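You operate a simulated robot arm through the tools that you are given. There is no shell and no other tool. Be economical: measure what you need, move in short steps, check, and stop when the job is done.

You are at the controls of a simulated two-armed robot. One attempt, no reset.

TASK
Put one of the grey modules from the brown-topped red bench on the top of the return damper. Take the cap from the brown-topped red bench and leave it on top of the yellow tin. Put the blue block from the brown-topped red bench on the white cover there. Put the orange fuse on the white bench away in the kb spares. Fetch the brass fitting with the smallest size on its label from the white bench and set it on the brown-topped red bench. Stack the filter labelled "95" from the white bench on top of the filter that says "75". Any order will do. Set down upright: grey module, blue block, orange fuse.

It is judged by the outcome, as a careful person would: the job done as asked, and still so three seconds after it is handed in. It fails if anything else is knocked over, pushed out of place, dropped, spilled or broken. A push-on lid holds only when it is set on centred and level and pressed home; a screw cap is set on level and turned clockwise until tight.

THE ROBOT
Two 7-joint arms with two-finger grippers on one trunk, on a base that drives. Base frame: it is fixed to the floor where the robot stands at the start and does not move with it; the origin is under the middle of the robot, x ahead of it, y to its left, z up. Readings come in mm, degrees, newtons and seconds.
The left shoulder is at the start at [64, 216, 1169], the right one opposite. With the tool pointing down near the work surface each hand reaches from about 240 to 800 mm from the robot's upright axis, wherever it stands, measured 20 degrees to its own side. Places, roughly: blue block [750, 500, 1000]; brass fitting [500, -1000, 750]; brown-topped red bench [700, 700, 800]; cap [750, 0, 750]; cover [500, 250, 750]; filter [750, -1250, 750]; grey module [500, 0, 1000]; orange fuse [500, -500, 750]; spares (20x13 cm) [-5420, -4520, 980]; top of the return damper (76x20 cm) [-2100, -1000, 520]; yellow tin (9x9x10 cm) [1000, 400, 900]. Payload 3.18 kg a hand.
Tool frame (each hand has its own): the origin (TCP) lies between the finger pads and is the grasp point; the fingertips stand 30 mm ahead of it; z points along the fingers, y is the line along which they close. Largest opening 144 mm; the body of the gripper starts 103 mm behind the TCP.
Orientation is that of the tool frame in the base frame, as a unit quaternion [x, y, z, w]. With the fingers straight down and closing along the base's y, the tool's x points along the base's -x, its y along +y and its z along -z.

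THE INTERFACE
- The arms move only by the tool arm_command. It takes "left_commands", "right_commands" or both (then of equal length, played together; a hand with none holds still); each is a list of rows, each a list of 3 entries, a list of its own where there are three numbers: the shift along the base's x, y, z in units of 20 mm (1.0 is 20 mm), then the turn, a rotation vector about the base's x, y, z in units of 4 degrees (1.0 is 4 degrees), then the finger opening in cm, from 0 to 14.4. In form: [[[dx, dy, dz], [ax, ay, az], jaw], ...]. A call has 1 to 12 rows; each row shifts and turns the commanded pose from where the row before left it. A call with a number of a shift or a turn outside -1 to 1 is refused whole. Rows are played at 5 a second. More than 50 mm and 8.6 degrees between two rows, or a gripper value outside its range, and nothing of the call is played. Where a pose cannot be reached the arm comes as near as it can. A force on the tool above 40 N (or 10 N above the force at the start of the call, whichever is more), or a blocked arm, ends the call early, and 0.2 s more pass. Each finger halts on what it meets, pressing with about 33 N; the grip force reading is that of the motor and also rises with nothing between the fingers. The clock runs only during rows and for 0.2 s after the last one: add rows that do not move to give the fingers time. The reply holds the time, the measured pose of the TCP, the force on the tool along the base axes, the opening and the grip force, in the units named above and with some noise, with the torque about the TCP (base axes, N m) and any sound that the robot's microphone picked up.
- Cameras (640 x 400 px; columns grow to the right, rows downward): "scene" is now at [143.2, -24, 1345.5]; the picture's right is [-0.28, -0.96, 0.00], its down [-0.65, 0.19, -0.74] and it looks along [0.71, -0.21, -0.67] (base axes); focal length 259 px, centre (320, 200). "left" rides on the left gripper at [76, -16, -143] in its tool frame; the picture's right is [0.21, 0.98, 0.00], its down [-0.84, 0.18, -0.51] and it looks along [-0.50, 0.10, 0.86] (tool axes); focal length 218 px, centre (320, 200). "right" rides on the right gripper at [76, 16, -143] in its tool frame; the picture's right is [-0.21, 0.98, 0.00], its down [-0.84, -0.18, -0.51] and it looks along [-0.50, -0.11, 0.86] (tool axes); focal length 218 px, centre (320, 200).
- snapshot(camera): a new picture of that camera. No time passes.
- move_column(by): slides the trunk up (or, below 0, down) by that many mm; the arms and the scene camera ride with it, the base frame stays. It gives what a move gives, with no picture.
- base_move(legs): drives the robot by 1 to 6 legs, each [ahead, left, turn to the left] in mm, mm and degrees, along the robot's own axes; the way and the turn of a leg run together, so that a leg with both is an arc; at most 1500 mm and 180 degrees a leg. The arms and the cameras ride along, it lands a little off, and it stops where it bumps. It gives what a move gives.
- pan_tilt(pan, tilt): turns the head with the scene camera to pan (to the left, within 80 degrees either way) and tilt (down, from -29 to 69), counted from straight ahead of the robot. It gives what a move gives.
- measure_at(camera, pixels): for up to 12 pixels [column, row] of the newest picture of that camera ("zoom" is the newest enlarged one), the place [x, y, z] in the base frame of the surface seen there, good to about 2 mm. No time passes.
- close_up(camera, box): a new picture of the part [left, top, right, bottom] of that camera's present view, enlarged. No time passes.
- sign_off(): hands the job in; it is judged then, once.

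Work in short steps. Measure before you move; look again where a grasp or a placing could have gone wrong, and mend it. You have 124 turns and 144 pictures in all, those below and enlarged ones among them. Open the grippers and draw the arms clear of the work before you hand the job in, unless the task says otherwise.

The tools are called by a JSON object that holds its "api" and its "payload". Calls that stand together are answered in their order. arm_command: Moves the arms, as the interface text tells. Its arguments: {"type":"object","properties":{"left_commands":{"type":"array"},"right_commands":{"type":"array"}},"required":[]} The other tools are called the same way: move_column (by) slides the trunk up or down; base_move (legs) drives the base; pan_tilt (pan, tilt) turns the head that bears the scene camera; snapshot (camera) takes a picture; measure_at (camera, pixels) gives the place of the surface under pixels of a picture; close_up (camera, box) takes an enlarged picture of a part of a camera's view; sign_off () hands the job in.

At the start:

```text
t: 0.0
left_eef_pos: [489.8, 73.6, 1118.1]
left_ee_rot: [0.0, 1.0, 0.0, 0.001]
left_wrist_force: [0.2, 0.1, 0.5]
left_moment: [0.01, -0.01, -0.01]
left_grip_width: 143.9
left_grasp_force: 0.1
right_eef_pos: [319.6, -271.6, 1106.8]
right_ee_rot: [0.0, 1.0, -0.001, 0.0]
right_wrist_force: [0.3, -0.6, 0.2]
right_moment: [0.03, -0.04, 0.03]
right_grip_width: 143.9
right_grasp_force: 0.1
trunk travel left (down, up): [-250.0, 119.0]
robot x, y, heading: [0.9, -2.0, -0.2]
head pan, tilt: [-16.5, 42.4]
```

scene: 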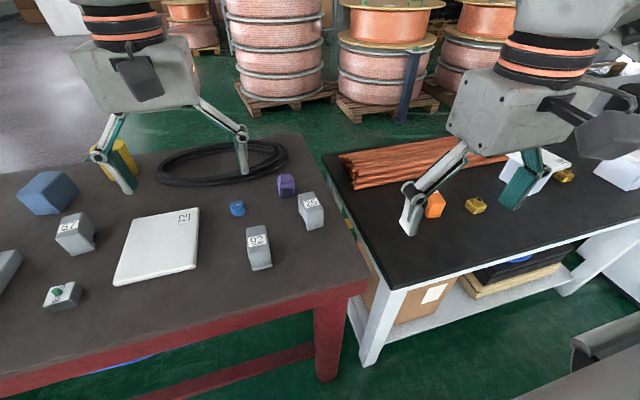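
right: 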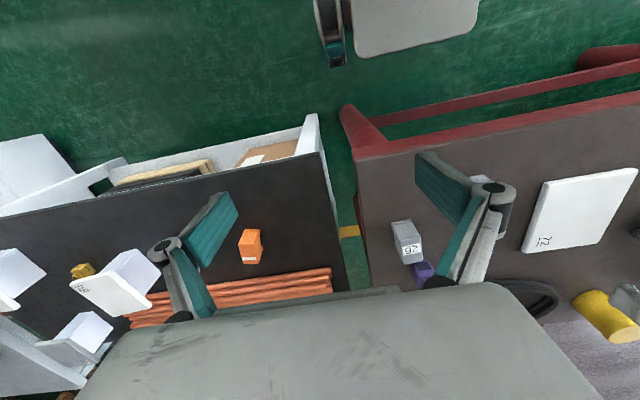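
left: 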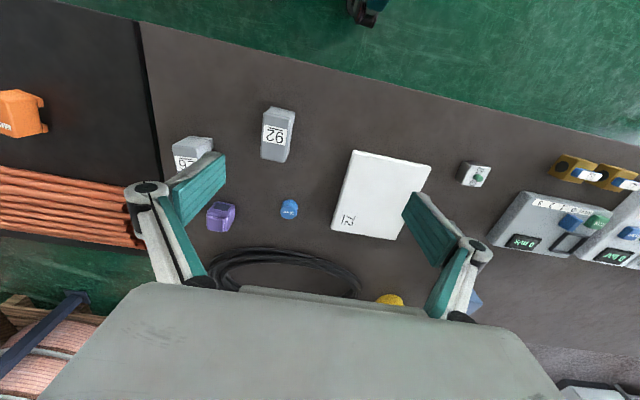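

The scene shows the brown bench with grey modules (75,235), (258,245), (311,210), blue block (47,192), cover (155,245), cap (237,208), and yellow tin behind the left gripper. I measure these and look around.

{"api": "measure_at", "payload": {"camera": "scene", "pixels": [[237, 205], [258, 230], [311, 200], [75, 222], [45, 185], [155, 240], [120, 150], [435, 200], [476, 203], [563, 175], [200, 290], [450, 250]]}}

{"api": "pan_tilt", "payload": {"pan": 35, "tilt": 42}}

{"api": "snapshot", "payload": {"camera": "scene"}}

{"api": "pan_tilt", "payload": {"pan": -60, "tilt": 42}}

{"api": "snapshot", "payload": {"camera": "scene"}}

```text
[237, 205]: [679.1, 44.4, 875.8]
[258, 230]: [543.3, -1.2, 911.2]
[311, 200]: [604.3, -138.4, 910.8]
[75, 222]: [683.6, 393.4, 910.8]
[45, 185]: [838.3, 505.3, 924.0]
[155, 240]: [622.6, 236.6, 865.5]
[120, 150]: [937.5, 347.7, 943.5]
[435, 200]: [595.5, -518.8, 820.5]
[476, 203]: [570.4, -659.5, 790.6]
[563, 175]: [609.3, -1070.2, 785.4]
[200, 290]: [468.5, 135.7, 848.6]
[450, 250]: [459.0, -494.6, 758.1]
```

```text
t: 1.2
left_eef_pos: [490.2, 72.7, 1118.2]
left_ee_rot: [-0.001, 1.0, 0.0, 0.0]
left_wrist_force: [0.5, 0.2, 0.0]
left_moment: [-0.03, 0.02, 0.01]
left_grip_width: 144.2
left_grasp_force: 0.1
right_eef_pos: [319.4, -271.1, 1107.0]
right_ee_rot: [0.0, 1.0, 0.0, 0.001]
right_wrist_force: [0.5, 0.1, 0.5]
right_moment: [-0.02, -0.02, 0.0]
right_grip_width: 143.8
right_grasp_force: 0.1
trunk travel left (down, up): [-250.0, 119.0]
robot x, y, heading: [-0.7, -3.1, 0.1]
head pan, tilt: [35.0, 42.0]
```

```text
140 pictures are left
```

scene: 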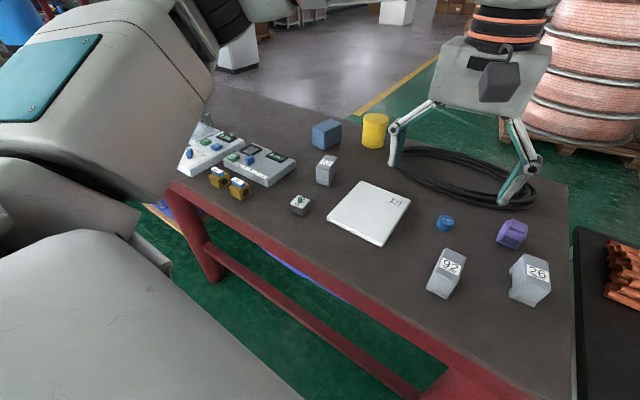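

```text
t: 2.9
left_eef_pos: [488.2, 73.2, 1118.2]
left_ee_rot: [-0.001, 1.0, 0.0, 0.0]
left_wrist_force: [0.9, -0.9, 0.8]
left_moment: [0.0, 0.0, 0.0]
left_grip_width: 144.0
left_grasp_force: 0.1
right_eef_pos: [319.9, -270.6, 1107.8]
right_ee_rot: [0.0, 1.0, 0.0, 0.0]
right_wrist_force: [0.2, 0.6, 1.0]
right_moment: [0.01, 0.03, 0.02]
right_grip_width: 144.0
right_grasp_force: 0.1
trunk travel left (down, up): [-250.0, 119.0]
robot x, y, heading: [2.0, -0.5, 0.0]
head pan, tilt: [-60.0, 42.0]
```

```text
139 pictures are left
```

scene: 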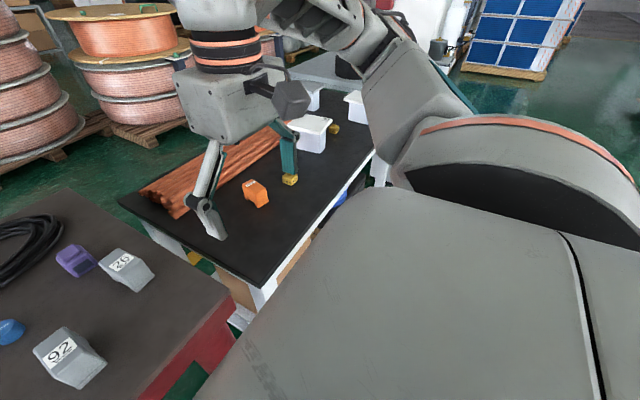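

I need the bench's front edge and items in the left half; I look again with pan 25 and measure edges from the left hand's view.

{"api": "measure_at", "payload": {"camera": "left", "pixels": [[300, 62], [500, 112], [289, 208], [275, 135], [476, 170], [222, 215], [300, 40]]}}

{"api": "pan_tilt", "payload": {"pan": 32, "tilt": 35}}

{"api": "snapshot", "payload": {"camera": "scene"}}

{"api": "close_up", "payload": {"camera": "scene", "box": [160, 100, 480, 300]}}

```text
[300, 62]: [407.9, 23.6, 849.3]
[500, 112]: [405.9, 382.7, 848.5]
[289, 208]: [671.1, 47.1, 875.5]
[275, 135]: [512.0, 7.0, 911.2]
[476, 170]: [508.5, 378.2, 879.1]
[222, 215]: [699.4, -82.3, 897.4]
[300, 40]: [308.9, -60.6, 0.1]
```

```text
t: 4.6
left_eef_pos: [489.3, 73.5, 1117.8]
left_ee_rot: [-0.001, 1.0, 0.0, 0.001]
left_wrist_force: [0.2, 0.1, 0.9]
left_moment: [0.01, 0.01, 0.0]
left_grip_width: 143.9
left_grasp_force: 0.0
right_eef_pos: [319.3, -270.6, 1108.7]
right_ee_rot: [0.0, 1.0, -0.001, 0.0]
right_wrist_force: [-0.4, 0.6, 0.2]
right_moment: [0.0, 0.01, 0.01]
right_grip_width: 144.0
right_grasp_force: 0.1
trunk travel left (down, up): [-250.0, 119.0]
robot x, y, heading: [0.9, -0.5, -0.1]
head pan, tilt: [32.0, 35.0]
```

```text
138 pictures are left
```

scene: 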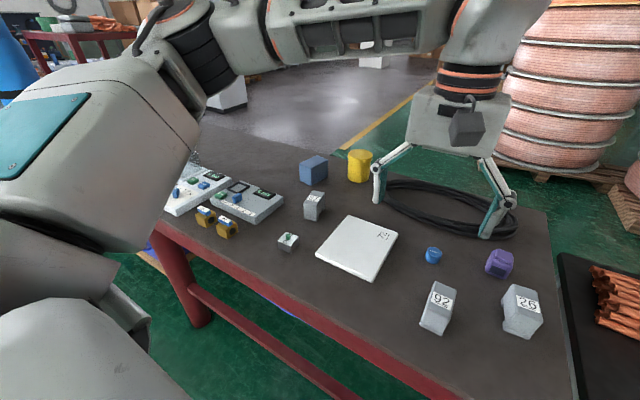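

```text
2.00 times, centred on (320, 200) of scene
```

zoom: 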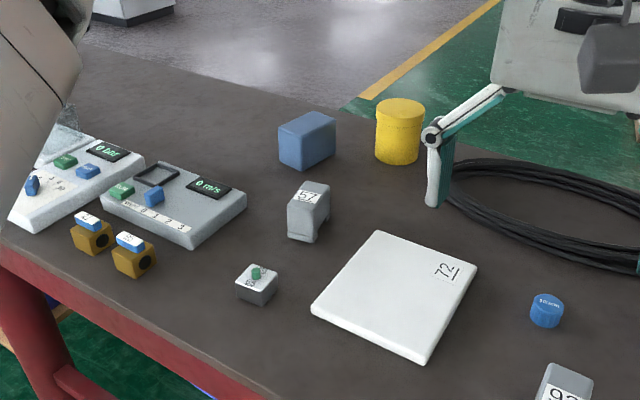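

Tin clear at zoom (400,105), block corners and cover corners visible; measure them.

{"api": "measure_at", "payload": {"camera": "zoom", "pixels": [[400, 106], [400, 116], [379, 106], [422, 108], [283, 128], [304, 139], [333, 120], [308, 116], [315, 306], [424, 355], [474, 268], [380, 234]]}}

{"api": "measure_at", "payload": {"camera": "scene", "pixels": [[430, 288], [452, 290], [440, 287], [509, 290], [535, 295], [432, 252], [427, 252], [440, 252], [313, 196], [520, 350]]}}

```text
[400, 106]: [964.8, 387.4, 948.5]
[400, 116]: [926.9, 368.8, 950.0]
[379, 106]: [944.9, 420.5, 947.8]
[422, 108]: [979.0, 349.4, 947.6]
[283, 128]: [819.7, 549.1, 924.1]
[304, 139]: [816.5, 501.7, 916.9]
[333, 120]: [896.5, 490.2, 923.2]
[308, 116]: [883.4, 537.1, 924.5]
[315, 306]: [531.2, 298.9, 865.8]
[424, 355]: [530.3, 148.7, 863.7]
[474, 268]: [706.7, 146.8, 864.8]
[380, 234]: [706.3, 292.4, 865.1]
```

```text
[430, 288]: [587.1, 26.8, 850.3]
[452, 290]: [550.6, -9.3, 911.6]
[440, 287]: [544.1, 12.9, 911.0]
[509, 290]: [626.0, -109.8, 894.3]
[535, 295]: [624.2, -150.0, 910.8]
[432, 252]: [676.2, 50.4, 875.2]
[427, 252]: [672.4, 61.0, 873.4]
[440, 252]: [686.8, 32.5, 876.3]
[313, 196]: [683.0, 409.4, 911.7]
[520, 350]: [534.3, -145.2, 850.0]
```

Need to know how far the robot base protrudes: measure the grey piece at the top of the right-hand picture (415,50).

{"api": "measure_at", "payload": {"camera": "right", "pixels": [[415, 50], [470, 20], [355, 50], [335, 62], [400, 10], [345, 112]]}}

{"api": "measure_at", "payload": {"camera": "left", "pixels": [[365, 22], [360, 8]]}}

```text
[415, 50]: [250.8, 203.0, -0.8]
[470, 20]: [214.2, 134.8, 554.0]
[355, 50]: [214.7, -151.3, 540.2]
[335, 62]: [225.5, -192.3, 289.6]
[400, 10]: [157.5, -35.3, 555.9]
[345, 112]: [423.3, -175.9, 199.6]
```

```text
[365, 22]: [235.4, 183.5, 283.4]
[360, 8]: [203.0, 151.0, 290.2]
```

Base front sits at x≈240, bench edge at 408. Check the lower rail and leg of the red bench in the scene picture at (270,335), (185,300).

{"api": "measure_at", "payload": {"camera": "scene", "pixels": [[270, 335], [300, 362], [185, 300], [200, 320], [320, 385], [230, 275], [290, 305], [170, 220]]}}

```text
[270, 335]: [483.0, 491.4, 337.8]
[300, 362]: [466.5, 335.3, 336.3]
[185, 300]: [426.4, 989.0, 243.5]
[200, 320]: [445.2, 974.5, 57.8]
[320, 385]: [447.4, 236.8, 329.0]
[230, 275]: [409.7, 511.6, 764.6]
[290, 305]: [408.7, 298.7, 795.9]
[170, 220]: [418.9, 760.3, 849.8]
```

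Between the legs the rail is at x≥447. I drive ahead 165 and left 170 (arms are at z>1100, clear).

{"api": "base_move", "payload": {"legs": [[165, 170, 0]]}}

{"api": "snapshot", "payload": {"camera": "left"}}

```text
t: 6.7
left_eef_pos: [643.5, 246.7, 1120.0]
left_ee_rot: [0.0, 1.0, 0.0, 0.001]
left_wrist_force: [-0.7, 0.6, 0.3]
left_moment: [0.0, -0.03, 0.01]
left_grip_width: 143.8
left_grasp_force: 0.1
right_eef_pos: [473.5, -99.4, 1108.5]
right_ee_rot: [0.0, 1.0, 0.001, 0.0]
right_wrist_force: [-0.9, -0.6, 1.6]
right_moment: [-0.01, -0.04, 0.0]
right_grip_width: 144.1
right_grasp_force: 0.1
trunk travel left (down, up): [-250.0, 119.0]
robot x, y, heading: [159.0, 175.8, -0.0]
head pan, tilt: [32.0, 35.0]
```

```text
136 pictures are left
```

left: 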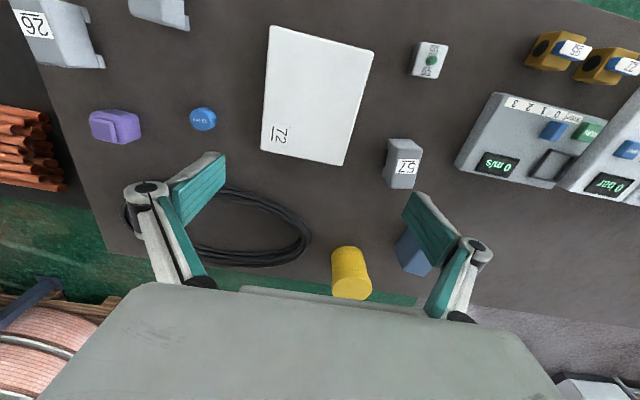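

Cap visible at (203,119). Measure cap, cable, purple block clearances, and tin/block.

{"api": "measure_at", "payload": {"camera": "left", "pixels": [[203, 112], [203, 108], [195, 118], [212, 115], [203, 127], [205, 185], [350, 250], [337, 252], [364, 252], [350, 283], [407, 262], [405, 160]]}}

{"api": "close_up", "payload": {"camera": "left", "box": [120, 40, 280, 140]}}

```text
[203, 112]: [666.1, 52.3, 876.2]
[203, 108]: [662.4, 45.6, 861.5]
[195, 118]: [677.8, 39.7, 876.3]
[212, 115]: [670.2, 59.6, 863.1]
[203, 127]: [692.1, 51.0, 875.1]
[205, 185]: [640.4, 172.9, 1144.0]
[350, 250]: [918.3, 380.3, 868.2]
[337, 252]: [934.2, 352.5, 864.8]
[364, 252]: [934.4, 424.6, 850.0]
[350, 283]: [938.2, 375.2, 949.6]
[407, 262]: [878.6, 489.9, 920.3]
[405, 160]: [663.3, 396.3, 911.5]
```

```text
4.00 times, centred on (200, 90) of left
```

zoom: 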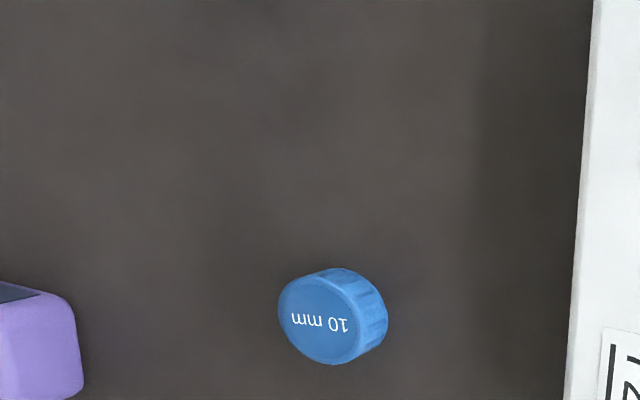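

Measure cap top disc centre in the zoom at (322,318) and its rims.

{"api": "measure_at", "payload": {"camera": "zoom", "pixels": [[322, 318], [284, 310], [358, 330], [330, 358], [312, 280]]}}

```text
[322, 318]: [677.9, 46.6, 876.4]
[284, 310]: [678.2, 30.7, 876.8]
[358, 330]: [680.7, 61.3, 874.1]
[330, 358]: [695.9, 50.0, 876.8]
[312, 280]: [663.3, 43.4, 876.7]
```

Cap centre (679,46), top 876, table 849. Move left hand above it, narrow jaw to 7 cm.

{"api": "arm_command", "payload": {"left_commands": [[[0.16, -0.91, 0], [0, 0, 0], 7], [[0.16, -0.91, 0], [0, 0, 0], 7], [[0.16, -0.91, 0], [0, 0, 0], 7], [[0.16, -0.91, 0], [0, 0, 0], 7], [[0.16, -0.91, 0], [0, 0, 0], 7], [[0.16, -0.91, -0.8], [0, 0, 0], 7], [[0.16, -0.91, -0.8], [0, 0, 0], 7], [[0.16, -0.91, -0.8], [0, 0, 0], 7], [[0.16, -0.91, -0.8], [0, 0, 0], 7], [[0.16, -0.91, -0.8], [0, 0, 0], 7], [[0.16, -0.91, -0.8], [0, 0, 0], 7], [[0, 0, 0], [0, 0, 0], 7]]}}

{"api": "snapshot", "payload": {"camera": "left"}}

```text
t: 9.3
left_eef_pos: [685.9, 50.2, 1035.2]
left_ee_rot: [-0.009, 1.0, -0.017, -0.001]
left_wrist_force: [-0.5, -0.2, 0.3]
left_moment: [0.01, -0.02, -0.01]
left_grip_width: 70.1
left_grasp_force: 0.0
right_eef_pos: [473.7, -99.6, 1107.4]
right_ee_rot: [0.0, 1.0, 0.0, 0.001]
right_wrist_force: [0.2, -0.9, -0.4]
right_moment: [-0.03, 0.01, 0.0]
right_grip_width: 144.2
right_grasp_force: 0.1
trunk travel left (down, up): [-250.0, 119.0]
robot x, y, heading: [156.7, 172.4, -0.2]
head pan, tilt: [32.0, 35.0]
```

```text
134 pictures are left
```

left: 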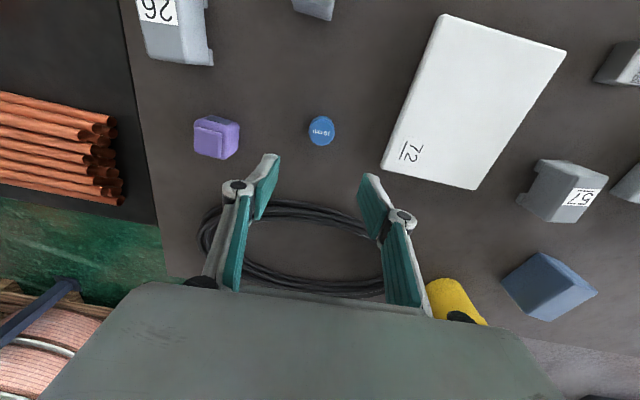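

Position reads (686,50); correct slightly and descend most of the way.

{"api": "arm_command", "payload": {"left_commands": [[[-0.1, -0.1, -1], [0, 0, 0], 7], [[-0.1, 0, -1], [0, 0, 0], 7], [[-0.1, 0, -1], [0, 0, 0], 7], [[0, 0, -1], [0, 0, 0], 7], [[0, 0, -1], [0, 0, 0], 7], [[0, 0, 0], [0, 0, 0], 7], [[0, 0, 0], [0, 0, 0], 7]]}}

```text
t: 10.9
left_eef_pos: [675.6, 48.1, 920.3]
left_ee_rot: [-0.004, 1.0, 0.0, -0.001]
left_wrist_force: [-0.2, 0.5, 0.3]
left_moment: [0.02, -0.01, 0.0]
left_grip_width: 70.0
left_grasp_force: 0.0
right_eef_pos: [474.2, -97.9, 1107.3]
right_ee_rot: [0.0, 1.0, 0.0, -0.001]
right_wrist_force: [0.4, 0.2, 0.6]
right_moment: [0.01, -0.03, 0.05]
right_grip_width: 144.1
right_grasp_force: 0.0
trunk travel left (down, up): [-250.0, 119.0]
robot x, y, heading: [158.7, 173.2, 0.2]
head pan, tilt: [32.0, 35.0]
```

Now at z 920; go to z≈884 over (679,46) and close.

{"api": "arm_command", "payload": {"left_commands": [[[0.15, -0.05, -0.9], [0, 0, 0], 7], [[0, 0, -0.9], [0, 0, 0], 7], [[0, 0, 0], [0, 0, 0], 7], [[0, 0, 0], [0, 0, 0], 2], [[0, 0, 0], [0, 0, 0], 2], [[0, 0, 0], [0, 0, 0], 2], [[0, 0, 0], [0, 0, 0], 2]]}}

{"api": "snapshot", "payload": {"camera": "left"}}

```text
t: 12.5
left_eef_pos: [676.5, 43.3, 886.0]
left_ee_rot: [0.0, 1.0, 0.0, 0.0]
left_wrist_force: [0.0, 0.6, -1.0]
left_moment: [-0.02, 0.01, 0.01]
left_grip_width: 34.5
left_grasp_force: 33.6
right_eef_pos: [474.6, -98.5, 1107.5]
right_ee_rot: [0.0, 1.0, 0.0, 0.0]
right_wrist_force: [-0.7, 0.0, -0.1]
right_moment: [0.01, 0.03, -0.02]
right_grip_width: 143.9
right_grasp_force: 0.1
trunk travel left (down, up): [-250.0, 119.0]
robot x, y, heading: [158.3, 172.4, 0.2]
head pan, tilt: [32.0, 35.0]
```

```text
133 pictures are left
```

left: 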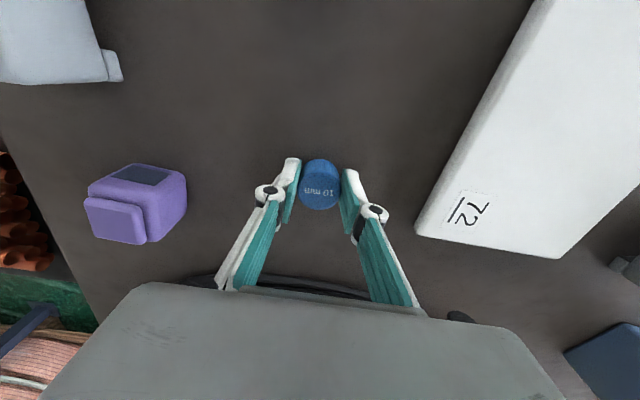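

Cap gripped (34.5 mm). Lift 150 mm, then carry toward the tin at (962,385).

{"api": "arm_command", "payload": {"left_commands": [[[0, 0, 1], [0, 0, 0], 2], [[0, 0, 1], [0, 0, 0], 2], [[0, 0, 1], [0, 0, 0], 2], [[0, 0, 1], [0, 0, 0], 2], [[0, 0, 1], [0, 0, 0], 2], [[0, 0.5, 1], [0, 0, 0], 2], [[0, 1, 1], [0, 0, 0], 2], [[0, 1, 0.5], [0, 0, 0], 2], [[0, 1, 0], [0, 0, 0], 2], [[0.5, 1, 0], [0, 0, 0], 2], [[0.8, 1, 0], [0, 0, 0], 2], [[0.8, 1, 0], [0, 0, 0], 2]]}}

{"api": "arm_command", "payload": {"left_commands": [[[0.8, 1, 0], [0, 0, 0], 2], [[0.8, 1, 0], [0, 0, 0], 2], [[0.8, 1, 0], [0, 0, 0], 2], [[0.8, 1, 0], [0, 0, 0], 2], [[0.8, 1, 0], [0, 0, 0], 2], [[0.8, 1, 0], [0, 0, 0], 2], [[0.8, 1, 0], [0, 0, 0], 2], [[0.8, 1, 0], [0, 0, 0], 2], [[0.8, 1, 0], [0, 0, 0], 2], [[0.8, 1, 0], [0, 0, 0], 2], [[0.8, 0.5, 0], [0, 0, 0], 2], [[0, 0, 0], [0, 0, 0], 2]]}}

{"api": "snapshot", "payload": {"camera": "left"}}

```text
t: 15.1
left_eef_pos: [718.7, 171.9, 1036.5]
left_ee_rot: [0.0, 1.0, 0.0, -0.001]
left_wrist_force: [0.5, 1.5, -0.6]
left_moment: [-0.02, 0.03, 0.0]
left_grip_width: 34.5
left_grasp_force: 33.3
right_eef_pos: [476.1, -98.7, 1108.5]
right_ee_rot: [-0.001, 1.0, 0.0, 0.0]
right_wrist_force: [0.4, 0.2, 0.1]
right_moment: [0.01, 0.03, 0.0]
right_grip_width: 144.2
right_grasp_force: 0.0
trunk travel left (down, up): [-250.0, 119.0]
robot x, y, heading: [152.5, 174.0, -0.0]
head pan, tilt: [32.0, 35.0]
```

```text
t: 17.7
left_eef_pos: [830.2, 312.3, 1038.6]
left_ee_rot: [0.001, 1.0, 0.001, 0.001]
left_wrist_force: [-0.4, 0.1, 0.5]
left_moment: [-0.02, 0.01, -0.01]
left_grip_width: 34.5
left_grasp_force: 33.0
left hand out of reach, approached as far as the arm can: row 8, 9, 10, 11
right_eef_pos: [475.1, -98.6, 1107.5]
right_ee_rot: [0.0, 1.0, -0.001, 0.0]
right_wrist_force: [0.9, -0.4, 0.8]
right_moment: [0.01, 0.02, -0.03]
right_grip_width: 144.1
right_grasp_force: 0.0
trunk travel left (down, up): [-250.0, 119.0]
robot x, y, heading: [156.0, 174.4, -0.0]
head pan, tilt: [32.0, 35.0]
```

```text
132 pictures are left
```

left: 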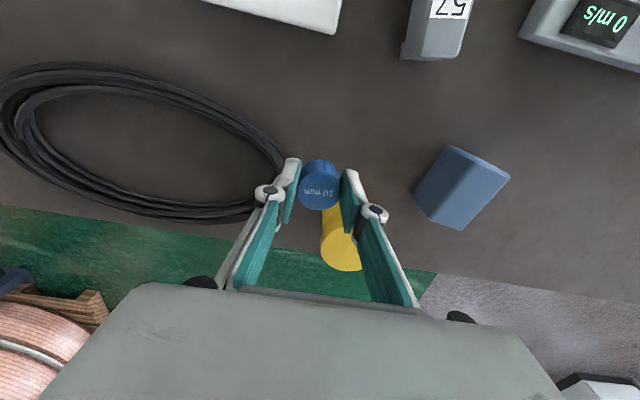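

Out of reach at x≈830. Wrist is above the shoulder, so I raise the trunk by 119 and inch the base 25 mm ahead, then lower the hand.

{"api": "move_column", "payload": {"by": 119}}

{"api": "base_move", "payload": {"legs": [[25, 0, 0]]}}

{"api": "arm_command", "payload": {"left_commands": [[[0, 0.2, -0.8], [0, 0, 0], 2], [[0, 0.2, -0.8], [0, 0, 0], 2], [[0, 0.2, -0.8], [0, 0, 0], 2], [[0, 0.2, -0.8], [0, 0, 0], 2], [[0.5, 0.5, -0.8], [0, 0, 0], 2], [[0.8, 0.5, -0.8], [0, 0, 0], 2], [[0.8, 0.5, 0], [0, 0, 0], 2], [[0.8, 0.5, 0], [0, 0, 0], 2], [[0.8, 0.5, 0], [0, 0, 0], 2], [[0.8, 0.5, 0], [0, 0, 0], 2], [[0, 0, 0], [0, 0, 0], 2]]}}

```text
t: 19.2
left_eef_pos: [825.2, 312.8, 1186.7]
left_ee_rot: [-0.001, 1.0, 0.0, 0.024]
left_wrist_force: [-0.3, -0.1, 0.1]
left_moment: [-0.01, 0.0, -0.01]
left_grip_width: 34.5
left_grasp_force: 33.0
right_eef_pos: [475.5, -98.3, 1226.2]
right_ee_rot: [0.0, 1.0, 0.0, -0.001]
right_wrist_force: [-0.3, 0.7, -0.5]
right_moment: [0.0, 0.01, 0.01]
right_grip_width: 144.1
right_grasp_force: 0.0
trunk travel left (down, up): [-369.0, 0.0]
robot x, y, heading: [156.1, 175.0, -0.1]
head pan, tilt: [32.0, 35.0]
```

```text
t: 19.9
left_eef_pos: [827.1, 314.2, 1186.2]
left_ee_rot: [-0.001, 1.0, 0.0, 0.024]
left_wrist_force: [-0.2, 0.1, -0.7]
left_moment: [0.0, -0.01, 0.0]
left_grip_width: 34.5
left_grasp_force: 33.2
right_eef_pos: [473.8, -98.0, 1226.3]
right_ee_rot: [0.0, 1.0, -0.001, 0.0]
right_wrist_force: [0.4, 0.5, -0.3]
right_moment: [-0.02, -0.01, 0.03]
right_grip_width: 144.1
right_grasp_force: 0.1
trunk travel left (down, up): [-369.0, 0.0]
robot x, y, heading: [153.6, 175.0, -0.0]
head pan, tilt: [32.0, 35.0]
stopped in leg 1: the robot was blocked; the commanded pose is now the measured one
```

```text
t: 22.3
left_eef_pos: [849.8, 348.3, 1089.1]
left_ee_rot: [0.0, 1.0, 0.0, 0.023]
left_wrist_force: [0.2, -0.4, 0.5]
left_moment: [0.01, -0.01, 0.01]
left_grip_width: 34.8
left_grasp_force: 33.5
left hand out of reach, approached as far as the arm can: row 7, 8, 9, 10
right_eef_pos: [475.0, -98.1, 1226.4]
right_ee_rot: [0.0, 1.0, 0.0, 0.0]
right_wrist_force: [0.2, 0.2, 0.4]
right_moment: [0.01, -0.01, 0.0]
right_grip_width: 143.8
right_grasp_force: 0.0
trunk travel left (down, up): [-369.0, 0.0]
robot x, y, heading: [154.4, 175.6, 0.2]
head pan, tilt: [32.0, 35.0]
```

Base is at its forward limit. Lower to z≈1005 then reach forward.

{"api": "arm_command", "payload": {"left_commands": [[[0, 0, -1], [0, 0, 0], 2], [[0, 0, -1], [0, 0, 0], 2], [[0, 0, -1], [0, 0, 0], 2], [[0, 0.1, -1], [0, 0, 0], 2], [[0.8, 0.2, 0], [0, 0, 0], 2], [[0.8, 0.2, 0], [0, 0, 0], 2], [[0.8, 0.2, 0], [0, 0, 0], 2], [[0.8, 0.2, 0], [0, 0, 0], 2], [[0, 0, 0], [0, 0, 0], 2]]}}

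{"api": "snapshot", "payload": {"camera": "left"}}

```text
t: 24.3
left_eef_pos: [867.9, 353.2, 1010.4]
left_ee_rot: [-0.001, 1.0, 0.0, 0.023]
left_wrist_force: [-0.4, -0.3, -0.1]
left_moment: [-0.03, 0.01, 0.0]
left_grip_width: 34.8
left_grasp_force: 32.5
left hand out of reach, approached as far as the arm can: row 6, 7, 8
right_eef_pos: [474.3, -98.1, 1226.9]
right_ee_rot: [0.0, 1.0, 0.0, 0.0]
right_wrist_force: [-0.1, -0.7, 1.0]
right_moment: [0.02, 0.01, -0.02]
right_grip_width: 144.0
right_grasp_force: 0.1
trunk travel left (down, up): [-369.0, 0.0]
robot x, y, heading: [153.0, 174.0, -0.1]
head pan, tilt: [32.0, 35.0]
```

```text
131 pictures are left
```

left: 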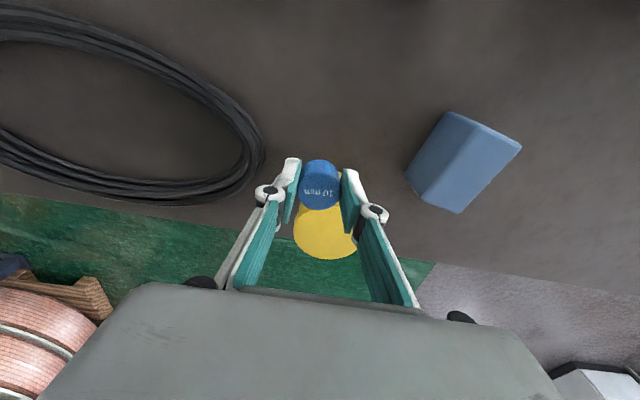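

Need about 90 mm more: tilt the tool outward (about −y, up to 20°) while reaching forward at z≈1010.

{"api": "arm_command", "payload": {"left_commands": [[[0, 0, 0.2], [0, -1, 0], 2], [[0, 0.2, 0.2], [0, -1, 0], 2], [[0.6, 0.3, 0], [0, -1, 0], 2], [[0.8, 0.3, 0], [0, -1, 0], 2], [[0.8, 0.3, 0], [0, -1, 0], 2], [[0.8, 0.3, 0], [0, 0, 0], 2], [[0.8, 0.2, 0], [0, 0, 0], 2], [[0, 0, 0], [0, 0, 0], 2]]}}

{"api": "snapshot", "payload": {"camera": "left"}}

```text
t: 26.1
left_eef_pos: [943.3, 385.7, 1017.4]
left_ee_rot: [-0.001, 0.98, 0.0, 0.198]
left_wrist_force: [0.5, 0.1, -0.7]
left_moment: [0.02, 0.01, -0.03]
left_grip_width: 34.8
left_grasp_force: 32.8
right_eef_pos: [473.7, -97.8, 1226.1]
right_ee_rot: [0.0, 1.0, -0.001, -0.001]
right_wrist_force: [-0.3, -0.1, 0.8]
right_moment: [-0.02, 0.03, 0.04]
right_grip_width: 144.0
right_grasp_force: 0.0
trunk travel left (down, up): [-369.0, 0.0]
robot x, y, heading: [157.4, 170.5, 0.0]
head pan, tilt: [32.0, 35.0]
```

```text
130 pictures are left
```

left: 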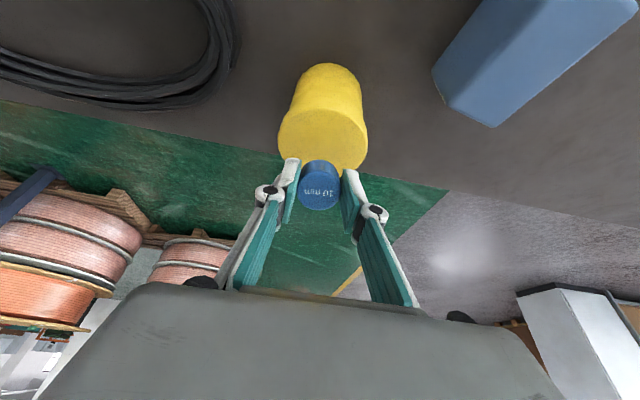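

At (943,386), tilt 23°. Measure tin rim: (283,135), (360,125), (325,100).

{"api": "measure_at", "payload": {"camera": "left", "pixels": [[283, 140], [364, 140], [322, 113], [345, 165], [322, 135]]}}

{"api": "pan_tilt", "payload": {"pan": 16, "tilt": 30}}

{"api": "close_up", "payload": {"camera": "scene", "box": [200, 100, 440, 250]}}

```text
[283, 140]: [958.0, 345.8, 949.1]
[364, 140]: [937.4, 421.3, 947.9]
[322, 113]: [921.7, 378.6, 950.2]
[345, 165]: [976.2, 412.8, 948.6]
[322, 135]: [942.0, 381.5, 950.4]
```

```text
t: 26.9
left_eef_pos: [943.2, 386.2, 1017.5]
left_ee_rot: [-0.001, 0.98, -0.001, 0.197]
left_wrist_force: [0.1, -0.1, 0.2]
left_moment: [0.01, 0.06, -0.02]
left_grip_width: 34.5
left_grasp_force: 33.3
right_eef_pos: [474.7, -98.8, 1226.7]
right_ee_rot: [0.0, 1.0, 0.0, 0.0]
right_wrist_force: [0.3, -0.1, 0.7]
right_moment: [0.01, 0.0, 0.01]
right_grip_width: 144.0
right_grasp_force: 0.1
trunk travel left (down, up): [-369.0, 0.0]
robot x, y, heading: [157.6, 169.9, -0.1]
head pan, tilt: [16.0, 30.0]
```

```text
2.67 times, centred on (320, 175) of scene
```

zoom: 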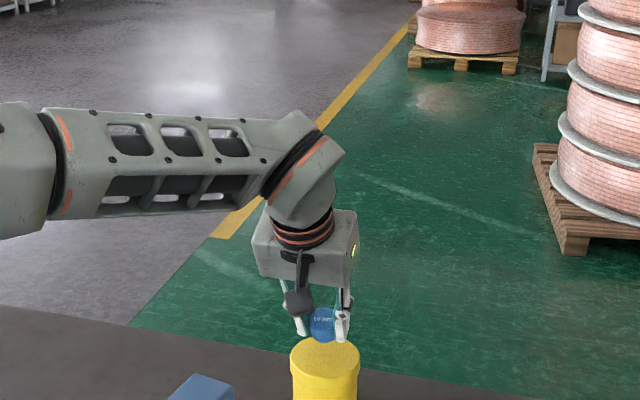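

Cap is about 5 mm short of tin centre; shift +5 and descend toward contact (~z 990).

{"api": "arm_command", "payload": {"left_commands": [[[0.25, -0.05, -0.5], [0, 0, 0], 2], [[0, 0, -0.5], [0, 0, 0], 2], [[0, 0, -0.25], [0, 0, 0], 2], [[0, 0, -0.15], [0, 0, 0], 2], [[0, 0, 0], [0, 0, 0], 2]]}}

{"api": "close_up", "payload": {"camera": "scene", "box": [280, 190, 360, 240]}}

```text
t: 28.1
left_eef_pos: [948.6, 385.0, 989.7]
left_ee_rot: [-0.001, 0.98, -0.001, 0.197]
left_wrist_force: [-0.4, -0.3, -1.0]
left_moment: [0.01, 0.01, -0.01]
left_grip_width: 34.5
left_grasp_force: 33.3
right_eef_pos: [474.2, -99.2, 1226.0]
right_ee_rot: [-0.001, 1.0, 0.0, -0.002]
right_wrist_force: [-0.1, -0.6, 0.3]
right_moment: [-0.01, 0.02, 0.0]
right_grip_width: 143.8
right_grasp_force: 0.0
trunk travel left (down, up): [-369.0, 0.0]
robot x, y, heading: [155.9, 169.2, 0.2]
head pan, tilt: [16.0, 30.0]
```

```text
8.00 times, centred on (320, 215) of scene
```

zoom: 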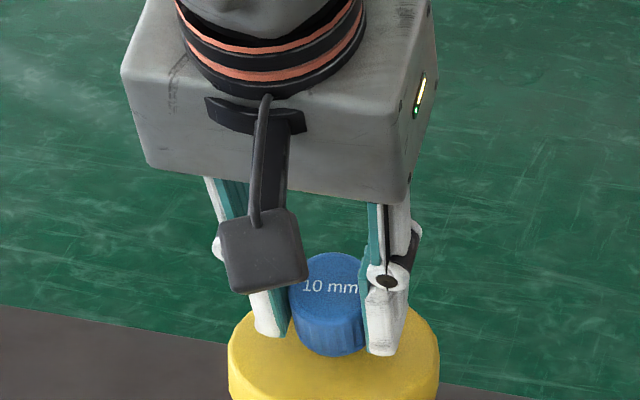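

Very near contact; creep down in 2 mm steps watching the force.

{"api": "arm_command", "payload": {"left_commands": [[[0, 0, -0.1], [0, 0, 0], 2], [[0, 0, -0.1], [0, 0, 0], 2], [[0, 0, -0.1], [0, 0, 0], 2], [[0, 0, 0], [0, 0, 0], 2]]}}

```text
t: 29.1
left_eef_pos: [947.6, 385.8, 986.7]
left_ee_rot: [-0.001, 0.98, 0.0, 0.199]
left_wrist_force: [1.1, 1.2, 15.0]
left_moment: [0.02, 0.0, 0.0]
left_grip_width: 34.7
left_grasp_force: 32.6
right_eef_pos: [472.7, -98.4, 1227.6]
right_ee_rot: [0.0, 1.0, 0.0, 0.0]
right_wrist_force: [0.2, 0.4, -0.5]
right_moment: [-0.02, 0.0, 0.03]
right_grip_width: 144.0
right_grasp_force: 0.0
trunk travel left (down, up): [-369.0, 0.0]
robot x, y, heading: [151.2, 173.5, 0.0]
head pan, tilt: [16.0, 30.0]
```

Contact at 15 N. Open the fingers, then look.

{"api": "arm_command", "payload": {"left_commands": [[[0, 0, 0], [0, 0, 0], 3.8], [[0, 0, 0], [0, 0, 0], 5], [[0, 0, 0], [0, 0, 0], 6.5], [[0, 0, 0], [0, 0, 0], 6.5]]}}

{"api": "close_up", "payload": {"camera": "scene", "box": [280, 190, 360, 240]}}

```text
t: 30.1
left_eef_pos: [948.0, 386.6, 984.9]
left_ee_rot: [0.0, 0.98, -0.002, 0.197]
left_wrist_force: [-0.3, -0.4, 0.1]
left_moment: [-0.01, -0.02, 0.03]
left_grip_width: 65.0
left_grasp_force: 0.1
right_eef_pos: [474.2, -99.3, 1227.0]
right_ee_rot: [0.0, 1.0, 0.0, 0.0]
right_wrist_force: [-0.3, 0.1, 0.5]
right_moment: [0.0, 0.02, 0.0]
right_grip_width: 144.0
right_grasp_force: 0.1
trunk travel left (down, up): [-369.0, 0.0]
robot x, y, heading: [154.7, 174.8, -0.1]
head pan, tilt: [16.0, 30.0]
```

```text
8.00 times, centred on (320, 215) of scene
```

zoom: 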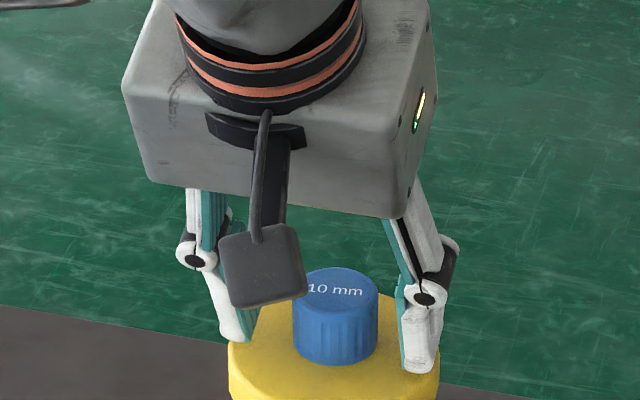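

Cap sits flat and centred on the tin. Retract up, un-tilt, and back over the bench.

{"api": "arm_command", "payload": {"left_commands": [[[-0.2, 0, 1], [0, 0, 0], 6.5], [[-0.3, 0, 1], [0, 0, 0], 6.5], [[-0.3, 0, 1], [0, 0, 0], 6.5], [[-0.3, 0, 1], [0, 0, 0], 8], [[-1, 0, 0.5], [0, 1, 0], 10], [[-1, 0.5, 0], [0, 1, 0], 10], [[-1, 1, 0], [0, 1, 0], 10], [[-1, 1, 0], [0, 1, 0], 10], [[-1, 1, 0], [0, 1, 0], 10], [[-0.5, 1, 0], [0, 0.68, 0], 10], [[0, 1, 0], [0, 0, 0], 10], [[0, 0, 0], [0, 0, 0], 10]]}}

{"api": "base_move", "payload": {"legs": [[0, 90, 0]]}}

{"api": "snapshot", "payload": {"camera": "left"}}

{"api": "close_up", "payload": {"camera": "scene", "box": [160, 150, 480, 350]}}

```text
t: 32.7
left_eef_pos: [826.2, 453.4, 1072.9]
left_ee_rot: [-0.001, 1.0, 0.0, 0.024]
left_wrist_force: [-0.2, -0.3, -0.9]
left_moment: [0.04, 0.0, -0.06]
left_grip_width: 100.2
left_grasp_force: 0.1
left hand out of reach, approached as far as the arm can: row 10, 11
right_eef_pos: [474.9, -98.3, 1226.1]
right_ee_rot: [0.0, 1.0, 0.0, -0.002]
right_wrist_force: [0.1, -0.1, 1.0]
right_moment: [-0.01, 0.02, -0.02]
right_grip_width: 144.3
right_grasp_force: 0.1
trunk travel left (down, up): [-369.0, 0.0]
robot x, y, heading: [151.3, 170.2, 0.0]
head pan, tilt: [16.0, 30.0]
```

```text
t: 34.2
left_eef_pos: [824.1, 543.1, 1072.2]
left_ee_rot: [0.0, 1.0, -0.001, 0.024]
left_wrist_force: [-0.2, 0.1, 0.1]
left_moment: [-0.03, -0.02, 0.04]
left_grip_width: 100.0
left_grasp_force: 0.1
right_eef_pos: [475.0, -8.9, 1225.0]
right_ee_rot: [0.0, 1.0, -0.001, 0.0]
right_wrist_force: [0.0, -0.3, 0.3]
right_moment: [-0.02, 0.03, -0.01]
right_grip_width: 144.0
right_grasp_force: 0.1
trunk travel left (down, up): [-369.0, 0.0]
robot x, y, heading: [157.0, 264.6, 0.1]
head pan, tilt: [16.0, 30.0]
```

```text
126 pictures are left
```

left: 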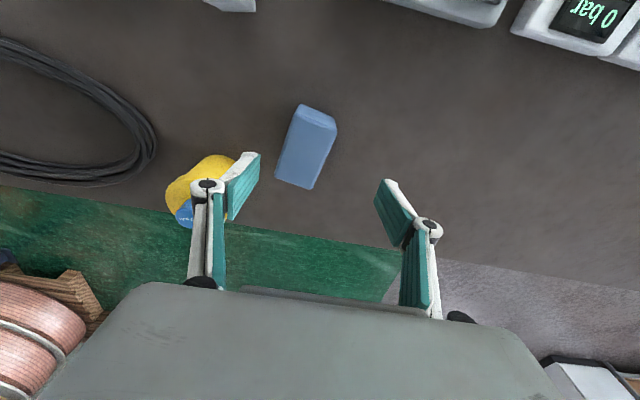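

```text
2.00 times, centred on (320, 250) of scene
```

zoom: 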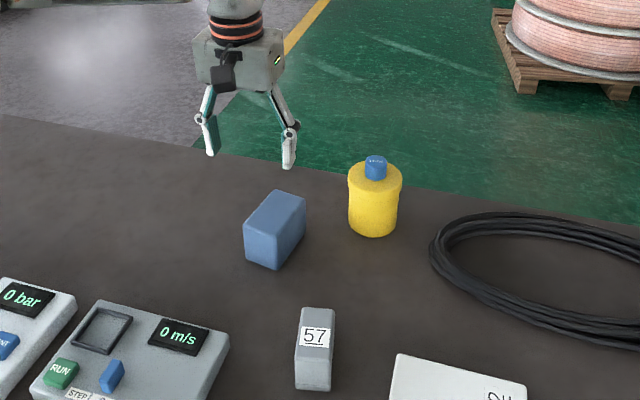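

Measure the block's top in left view corners and zoom.

{"api": "measure_at", "payload": {"camera": "left", "pixels": [[278, 175], [312, 185], [297, 118], [333, 130], [305, 150], [312, 108]]}}

{"api": "measure_at", "payload": {"camera": "zoom", "pixels": [[278, 192], [303, 200], [246, 226], [272, 236], [275, 214], [260, 250]]}}

```text
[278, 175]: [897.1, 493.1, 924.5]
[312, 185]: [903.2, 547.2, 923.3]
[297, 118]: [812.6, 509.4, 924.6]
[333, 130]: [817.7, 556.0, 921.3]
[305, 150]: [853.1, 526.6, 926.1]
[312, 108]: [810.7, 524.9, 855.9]
```

```text
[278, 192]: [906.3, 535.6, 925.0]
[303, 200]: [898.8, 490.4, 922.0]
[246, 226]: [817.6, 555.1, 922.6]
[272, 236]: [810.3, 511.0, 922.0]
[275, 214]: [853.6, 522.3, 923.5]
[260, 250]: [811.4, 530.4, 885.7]
```

Block centre (858,524), long side yaw ≈ −11°, width ~49. Yaw the gripper −11°, align and descend to z≈960.

{"api": "arm_command", "payload": {"left_commands": [[[0, -0.2, -1], [0, 0, -0.9], 8.5], [[0, -0.2, -1], [0, 0.3, -0.9], 8.5], [[0.2, -0.2, -1], [0, 0.38, -0.95], 8.5], [[0.5, -0.2, -1], [0, 0, 0], 8.5], [[0.5, -0.2, -1], [0, 0, 0], 8.5], [[0.5, 0, -0.6], [0, 0, 0], 8.5], [[0, 0, 0], [0, 0, 0], 8.5], [[0, 0, 0], [0, 0, 0], 8.5]]}}

{"api": "snapshot", "payload": {"camera": "left"}}

```text
t: 36.0
left_eef_pos: [840.7, 538.2, 1042.6]
left_ee_rot: [-0.004, 1.0, 0.0, 0.025]
left_wrist_force: [0.2, -0.1, 0.4]
left_moment: [-0.01, -0.02, 0.02]
left_grip_width: 84.8
left_grasp_force: 0.1
left hand out of reach, approached as far as the arm can: row 1, 2, 3, 5, 6
right_eef_pos: [474.9, -11.0, 1226.6]
right_ee_rot: [0.0, 1.0, 0.0, 0.0]
right_wrist_force: [0.2, 0.0, -0.3]
right_moment: [0.02, -0.01, 0.02]
right_grip_width: 144.1
right_grasp_force: 0.1
trunk travel left (down, up): [-369.0, 0.0]
robot x, y, heading: [154.8, 258.6, 0.0]
head pan, tilt: [16.0, 30.0]
```

```text
124 pictures are left
```

left: 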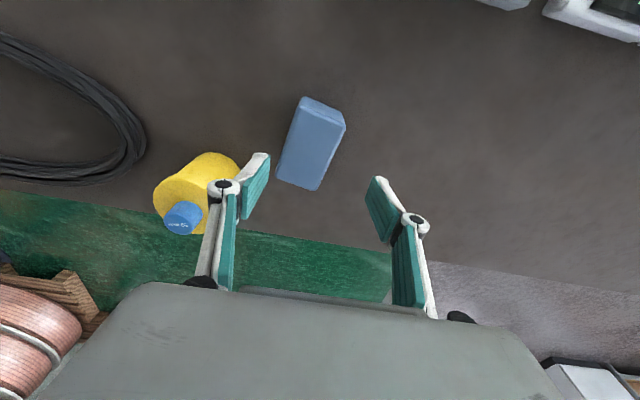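

Stuck at reach edge; pull back 60 mm first, turn and descend there, then go forward.

{"api": "arm_command", "payload": {"left_commands": [[[-1, 0, 0], [0, 0, 0], 8.5], [[-1, 0, 0], [0, 0, 0], 8.5], [[-1, 0, 0], [0, 0, 0], 8.5], [[0, 0, -0.8], [0, 0.34, -0.9], 8.5], [[0, 0, -0.8], [0, 0.34, -0.9], 8.5], [[0, 0, -0.9], [0, 0, -0.95], 8.5], [[0, 0, -0.8], [0, 0, 0], 8.5], [[0.7, -0.1, 0], [0, 0, 0], 8.5], [[0.7, -0.1, 0], [0, 0, 0], 8.5], [[0.7, -0.2, 0], [0, 0, 0], 8.5], [[0, 0, 0], [0, 0, 0], 8.5]]}}

{"api": "snapshot", "payload": {"camera": "left"}}

```text
t: 38.4
left_eef_pos: [779.9, 536.6, 1001.8]
left_ee_rot: [0.079, 0.997, -0.001, 0.0]
left_wrist_force: [0.6, 1.1, -0.8]
left_moment: [-0.01, -0.02, 0.04]
left_grip_width: 85.0
left_grasp_force: 0.0
left hand out of reach, approached as far as the arm can: row 6, 7, 8, 9, 10
right_eef_pos: [475.3, -11.0, 1226.7]
right_ee_rot: [0.0, 1.0, 0.0, 0.0]
right_wrist_force: [-0.3, 0.2, 0.0]
right_moment: [0.01, 0.0, 0.01]
right_grip_width: 144.0
right_grasp_force: 0.1
trunk travel left (down, up): [-369.0, 0.0]
robot x, y, heading: [156.0, 259.4, 0.1]
head pan, tilt: [16.0, 30.0]
```

```text
123 pictures are left
```

left: 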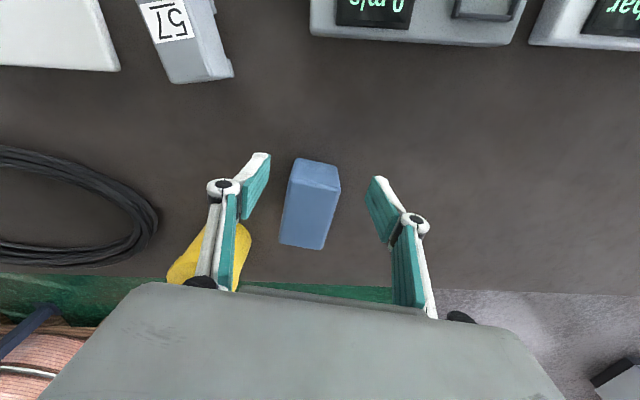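

Joint limit seems hit with trunk fully raised. Lower the trunk by 80 (hand at x 780 is clear of the block at x≥811), then test motion.

{"api": "move_column", "payload": {"by": -80}}

{"api": "arm_command", "payload": {"left_commands": [[[0.3, 0, 0], [0, 0, 0], 8.5], [[0, 0, 0.5], [0, 0, 0], 8.5], [[0, 0, 0], [0, 0, -0.5], 8.5], [[0, 0, 0], [0, 0, 0], 8.5]]}}

```text
t: 39.5
left_eef_pos: [779.4, 537.4, 914.3]
left_ee_rot: [0.078, 0.997, -0.003, -0.008]
left_wrist_force: [0.3, -1.0, -0.2]
left_moment: [0.04, -0.02, 0.02]
left_grip_width: 84.9
left_grasp_force: 0.1
right_eef_pos: [473.6, -9.5, 1146.8]
right_ee_rot: [0.0, 1.0, 0.0, 0.0]
right_wrist_force: [-0.4, 0.4, -0.5]
right_moment: [-0.01, -0.02, -0.02]
right_grip_width: 143.8
right_grasp_force: 0.1
trunk travel left (down, up): [-289.0, 80.0]
robot x, y, heading: [153.7, 259.0, 0.0]
head pan, tilt: [16.0, 30.0]
```

```text
t: 40.5
left_eef_pos: [779.0, 536.8, 922.1]
left_ee_rot: [0.077, 0.997, -0.002, -0.008]
left_wrist_force: [0.6, -0.2, 0.3]
left_moment: [0.04, -0.05, -0.03]
left_grip_width: 85.1
left_grasp_force: 0.1
left hand out of reach, approached as far as the arm can: row 1
right_eef_pos: [474.9, -11.2, 1146.9]
right_ee_rot: [0.0, 1.0, 0.001, -0.001]
right_wrist_force: [-0.7, -0.9, 0.8]
right_moment: [-0.01, -0.02, 0.01]
right_grip_width: 144.0
right_grasp_force: 0.0
trunk travel left (down, up): [-289.0, 80.0]
robot x, y, heading: [156.7, 257.9, -0.0]
head pan, tilt: [16.0, 30.0]
```

Only +z worked. Test whether the yaw causes it: turn yaw back to 0, then try forward.

{"api": "arm_command", "payload": {"left_commands": [[[0, 0, 0.7], [0, 0, 0], 8.5], [[0, 0, 0.7], [0, 0, 0], 8.5], [[-0.5, 0, 0], [0, 0, 1], 8.5], [[0, 0, 0], [0, 0, 1], 8.5], [[0, 0, 0], [0, 0, 0.2], 8.5], [[0.5, 0, 0], [0, 0, 0], 8.5], [[0.5, 0, 0], [0, 0, 0], 8.5], [[0.5, 0, 0], [0, 0, 0], 8.5], [[0, 0, 0], [0, 0, 0], 8.5]]}}

```text
t: 42.5
left_eef_pos: [798.6, 536.7, 922.6]
left_ee_rot: [0.019, 1.0, -0.004, -0.008]
left_wrist_force: [0.4, 0.2, -1.0]
left_moment: [0.02, -0.03, 0.02]
left_grip_width: 84.7
left_grasp_force: 0.1
left hand out of reach, approached as far as the arm can: row 1, 2
right_eef_pos: [474.3, -10.7, 1145.7]
right_ee_rot: [0.0, 1.0, 0.0, 0.0]
right_wrist_force: [-0.3, 0.1, 0.9]
right_moment: [-0.02, 0.0, 0.01]
right_grip_width: 143.9
right_grasp_force: 0.0
trunk travel left (down, up): [-289.0, 80.0]
robot x, y, heading: [156.7, 262.8, 0.3]
head pan, tilt: [16.0, 30.0]
```

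Yaw was the culprit (wrist limit). With yaw ≈ 0 I can let the jaws align the block. Raise above the block top, go over its centre (858,524), jaw 10 cm.

{"api": "arm_command", "payload": {"left_commands": [[[0, 0, 1], [0, 0, 0.3], 10], [[0, 0, 1], [0, 0, 0.25], 10], [[0, 0, 0.6], [0, 0, 0], 10], [[0.7, -0.2, 0], [0, 0, 0], 10], [[0.8, -0.2, 0], [0, 0, 0], 10], [[0.8, -0.2, 0], [0, 0, 0], 10], [[0.7, 0, 0], [0, 0, 0], 10], [[0, 0, 0], [0, 0, 0], 10]]}}

{"api": "snapshot", "payload": {"camera": "left"}}

```text
t: 44.3
left_eef_pos: [813.5, 532.0, 974.9]
left_ee_rot: [0.001, 1.0, -0.002, -0.007]
left_wrist_force: [0.9, -0.7, -0.1]
left_moment: [0.0, 0.01, 0.02]
left_grip_width: 99.9
left_grasp_force: 0.2
left hand out of reach, approached as far as the arm can: row 5, 6, 7
right_eef_pos: [473.9, -10.8, 1146.6]
right_ee_rot: [0.001, 1.0, -0.001, -0.001]
right_wrist_force: [0.2, 0.9, 0.4]
right_moment: [0.02, 0.04, 0.05]
right_grip_width: 143.7
right_grasp_force: 0.0
trunk travel left (down, up): [-289.0, 80.0]
robot x, y, heading: [157.1, 261.7, -0.0]
head pan, tilt: [16.0, 30.0]
```

```text
122 pictures are left
```

left: 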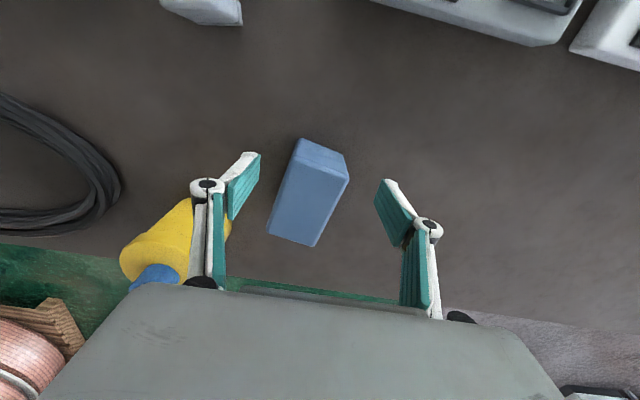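

Reach grows the lower the hand sits relative to the trunk: raise trunk 80, lower the hand, then forward.

{"api": "move_column", "payload": {"by": 80}}

{"api": "arm_command", "payload": {"left_commands": [[[-0.5, -0.1, -0.8], [0, 0, 0], 10], [[-0.2, -0.1, -0.8], [0, 0, 0], 10], [[0, -0.1, -0.8], [0, 0, 0], 10], [[0, 0, -0.8], [0, 0, 0], 10], [[0, 0, -0.8], [0, 0, 0], 10], [[0.6, 0, 0], [0, 0, 0], 10], [[0.6, 0, 0], [0, 0, 0], 10], [[0.6, 0, 0], [0, 0, 0], 10], [[0.6, 0, 0], [0, 0, 0], 10], [[0.4, 0, 0], [0, 0, 0], 10], [[0, 0, 0], [0, 0, 0], 10]]}}

```text
t: 45.5
left_eef_pos: [815.9, 533.7, 1066.4]
left_ee_rot: [-0.002, 1.0, -0.002, 0.002]
left_wrist_force: [0.2, 0.3, 0.1]
left_moment: [0.02, 0.04, 0.01]
left_grip_width: 99.9
left_grasp_force: 0.0
right_eef_pos: [474.3, -11.0, 1226.2]
right_ee_rot: [0.0, 1.0, 0.0, 0.0]
right_wrist_force: [0.7, 0.3, 1.4]
right_moment: [0.02, 0.0, 0.01]
right_grip_width: 144.2
right_grasp_force: 0.1
trunk travel left (down, up): [-369.0, 0.0]
robot x, y, heading: [155.3, 263.6, 0.2]
head pan, tilt: [16.0, 30.0]
```

```text
t: 47.9
left_eef_pos: [836.9, 528.1, 985.2]
left_ee_rot: [-0.003, 1.0, -0.002, 0.001]
left_wrist_force: [-0.2, -0.4, -0.2]
left_moment: [0.0, -0.02, 0.0]
left_grip_width: 100.3
left_grasp_force: 0.0
left hand out of reach, approached as far as the arm can: row 9, 10
right_eef_pos: [474.4, -10.8, 1226.2]
right_ee_rot: [0.0, 1.0, -0.001, 0.0]
right_wrist_force: [-0.1, 0.4, 0.0]
right_moment: [-0.02, -0.02, -0.02]
right_grip_width: 144.0
right_grasp_force: 0.0
trunk travel left (down, up): [-369.0, 0.0]
robot x, y, heading: [155.3, 262.1, 0.0]
head pan, tilt: [16.0, 30.0]
```

At (837,528,985): descend straddling the block to z≈897, edging forward 10 mm.

{"api": "arm_command", "payload": {"left_commands": [[[0, -0.1, -0.8], [0, 0, 0], 10], [[0, 0, -0.8], [0, 0, 0], 10], [[0.3, 0, -0.8], [0, 0, 0], 10], [[0.3, 0, -0.8], [0, 0, 0], 10], [[0.2, 0, -0.8], [0, 0, 0], 10], [[0, 0, -0.4], [0, 0, 0], 10], [[0, 0, 0], [0, 0, 0], 10]]}}

{"api": "snapshot", "payload": {"camera": "left"}}

```text
t: 49.5
left_eef_pos: [842.0, 525.8, 928.1]
left_ee_rot: [-0.001, 1.0, -0.003, 0.001]
left_wrist_force: [0.4, -0.4, 0.8]
left_moment: [-0.03, -0.02, -0.03]
left_grip_width: 100.3
left_grasp_force: 0.0
left hand out of reach, approached as far as the arm can: row 3, 4, 5
right_eef_pos: [475.5, -11.1, 1226.6]
right_ee_rot: [0.0, 1.0, 0.0, 0.001]
right_wrist_force: [0.5, -0.5, 0.2]
right_moment: [0.0, 0.01, 0.02]
right_grip_width: 144.1
right_grasp_force: 0.1
trunk travel left (down, up): [-369.0, 0.0]
robot x, y, heading: [156.5, 258.6, 0.1]
head pan, tilt: [16.0, 30.0]
```

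```text
121 pictures are left
```

left: 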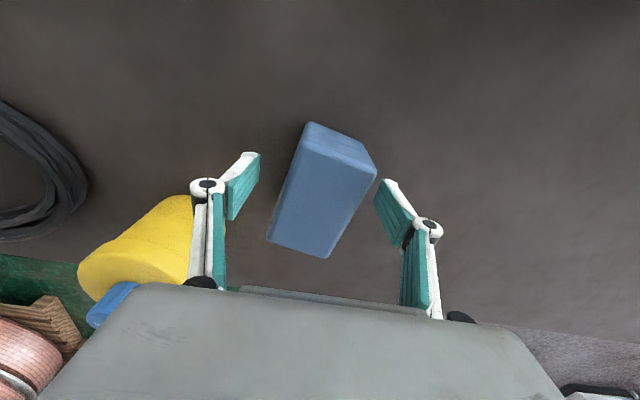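

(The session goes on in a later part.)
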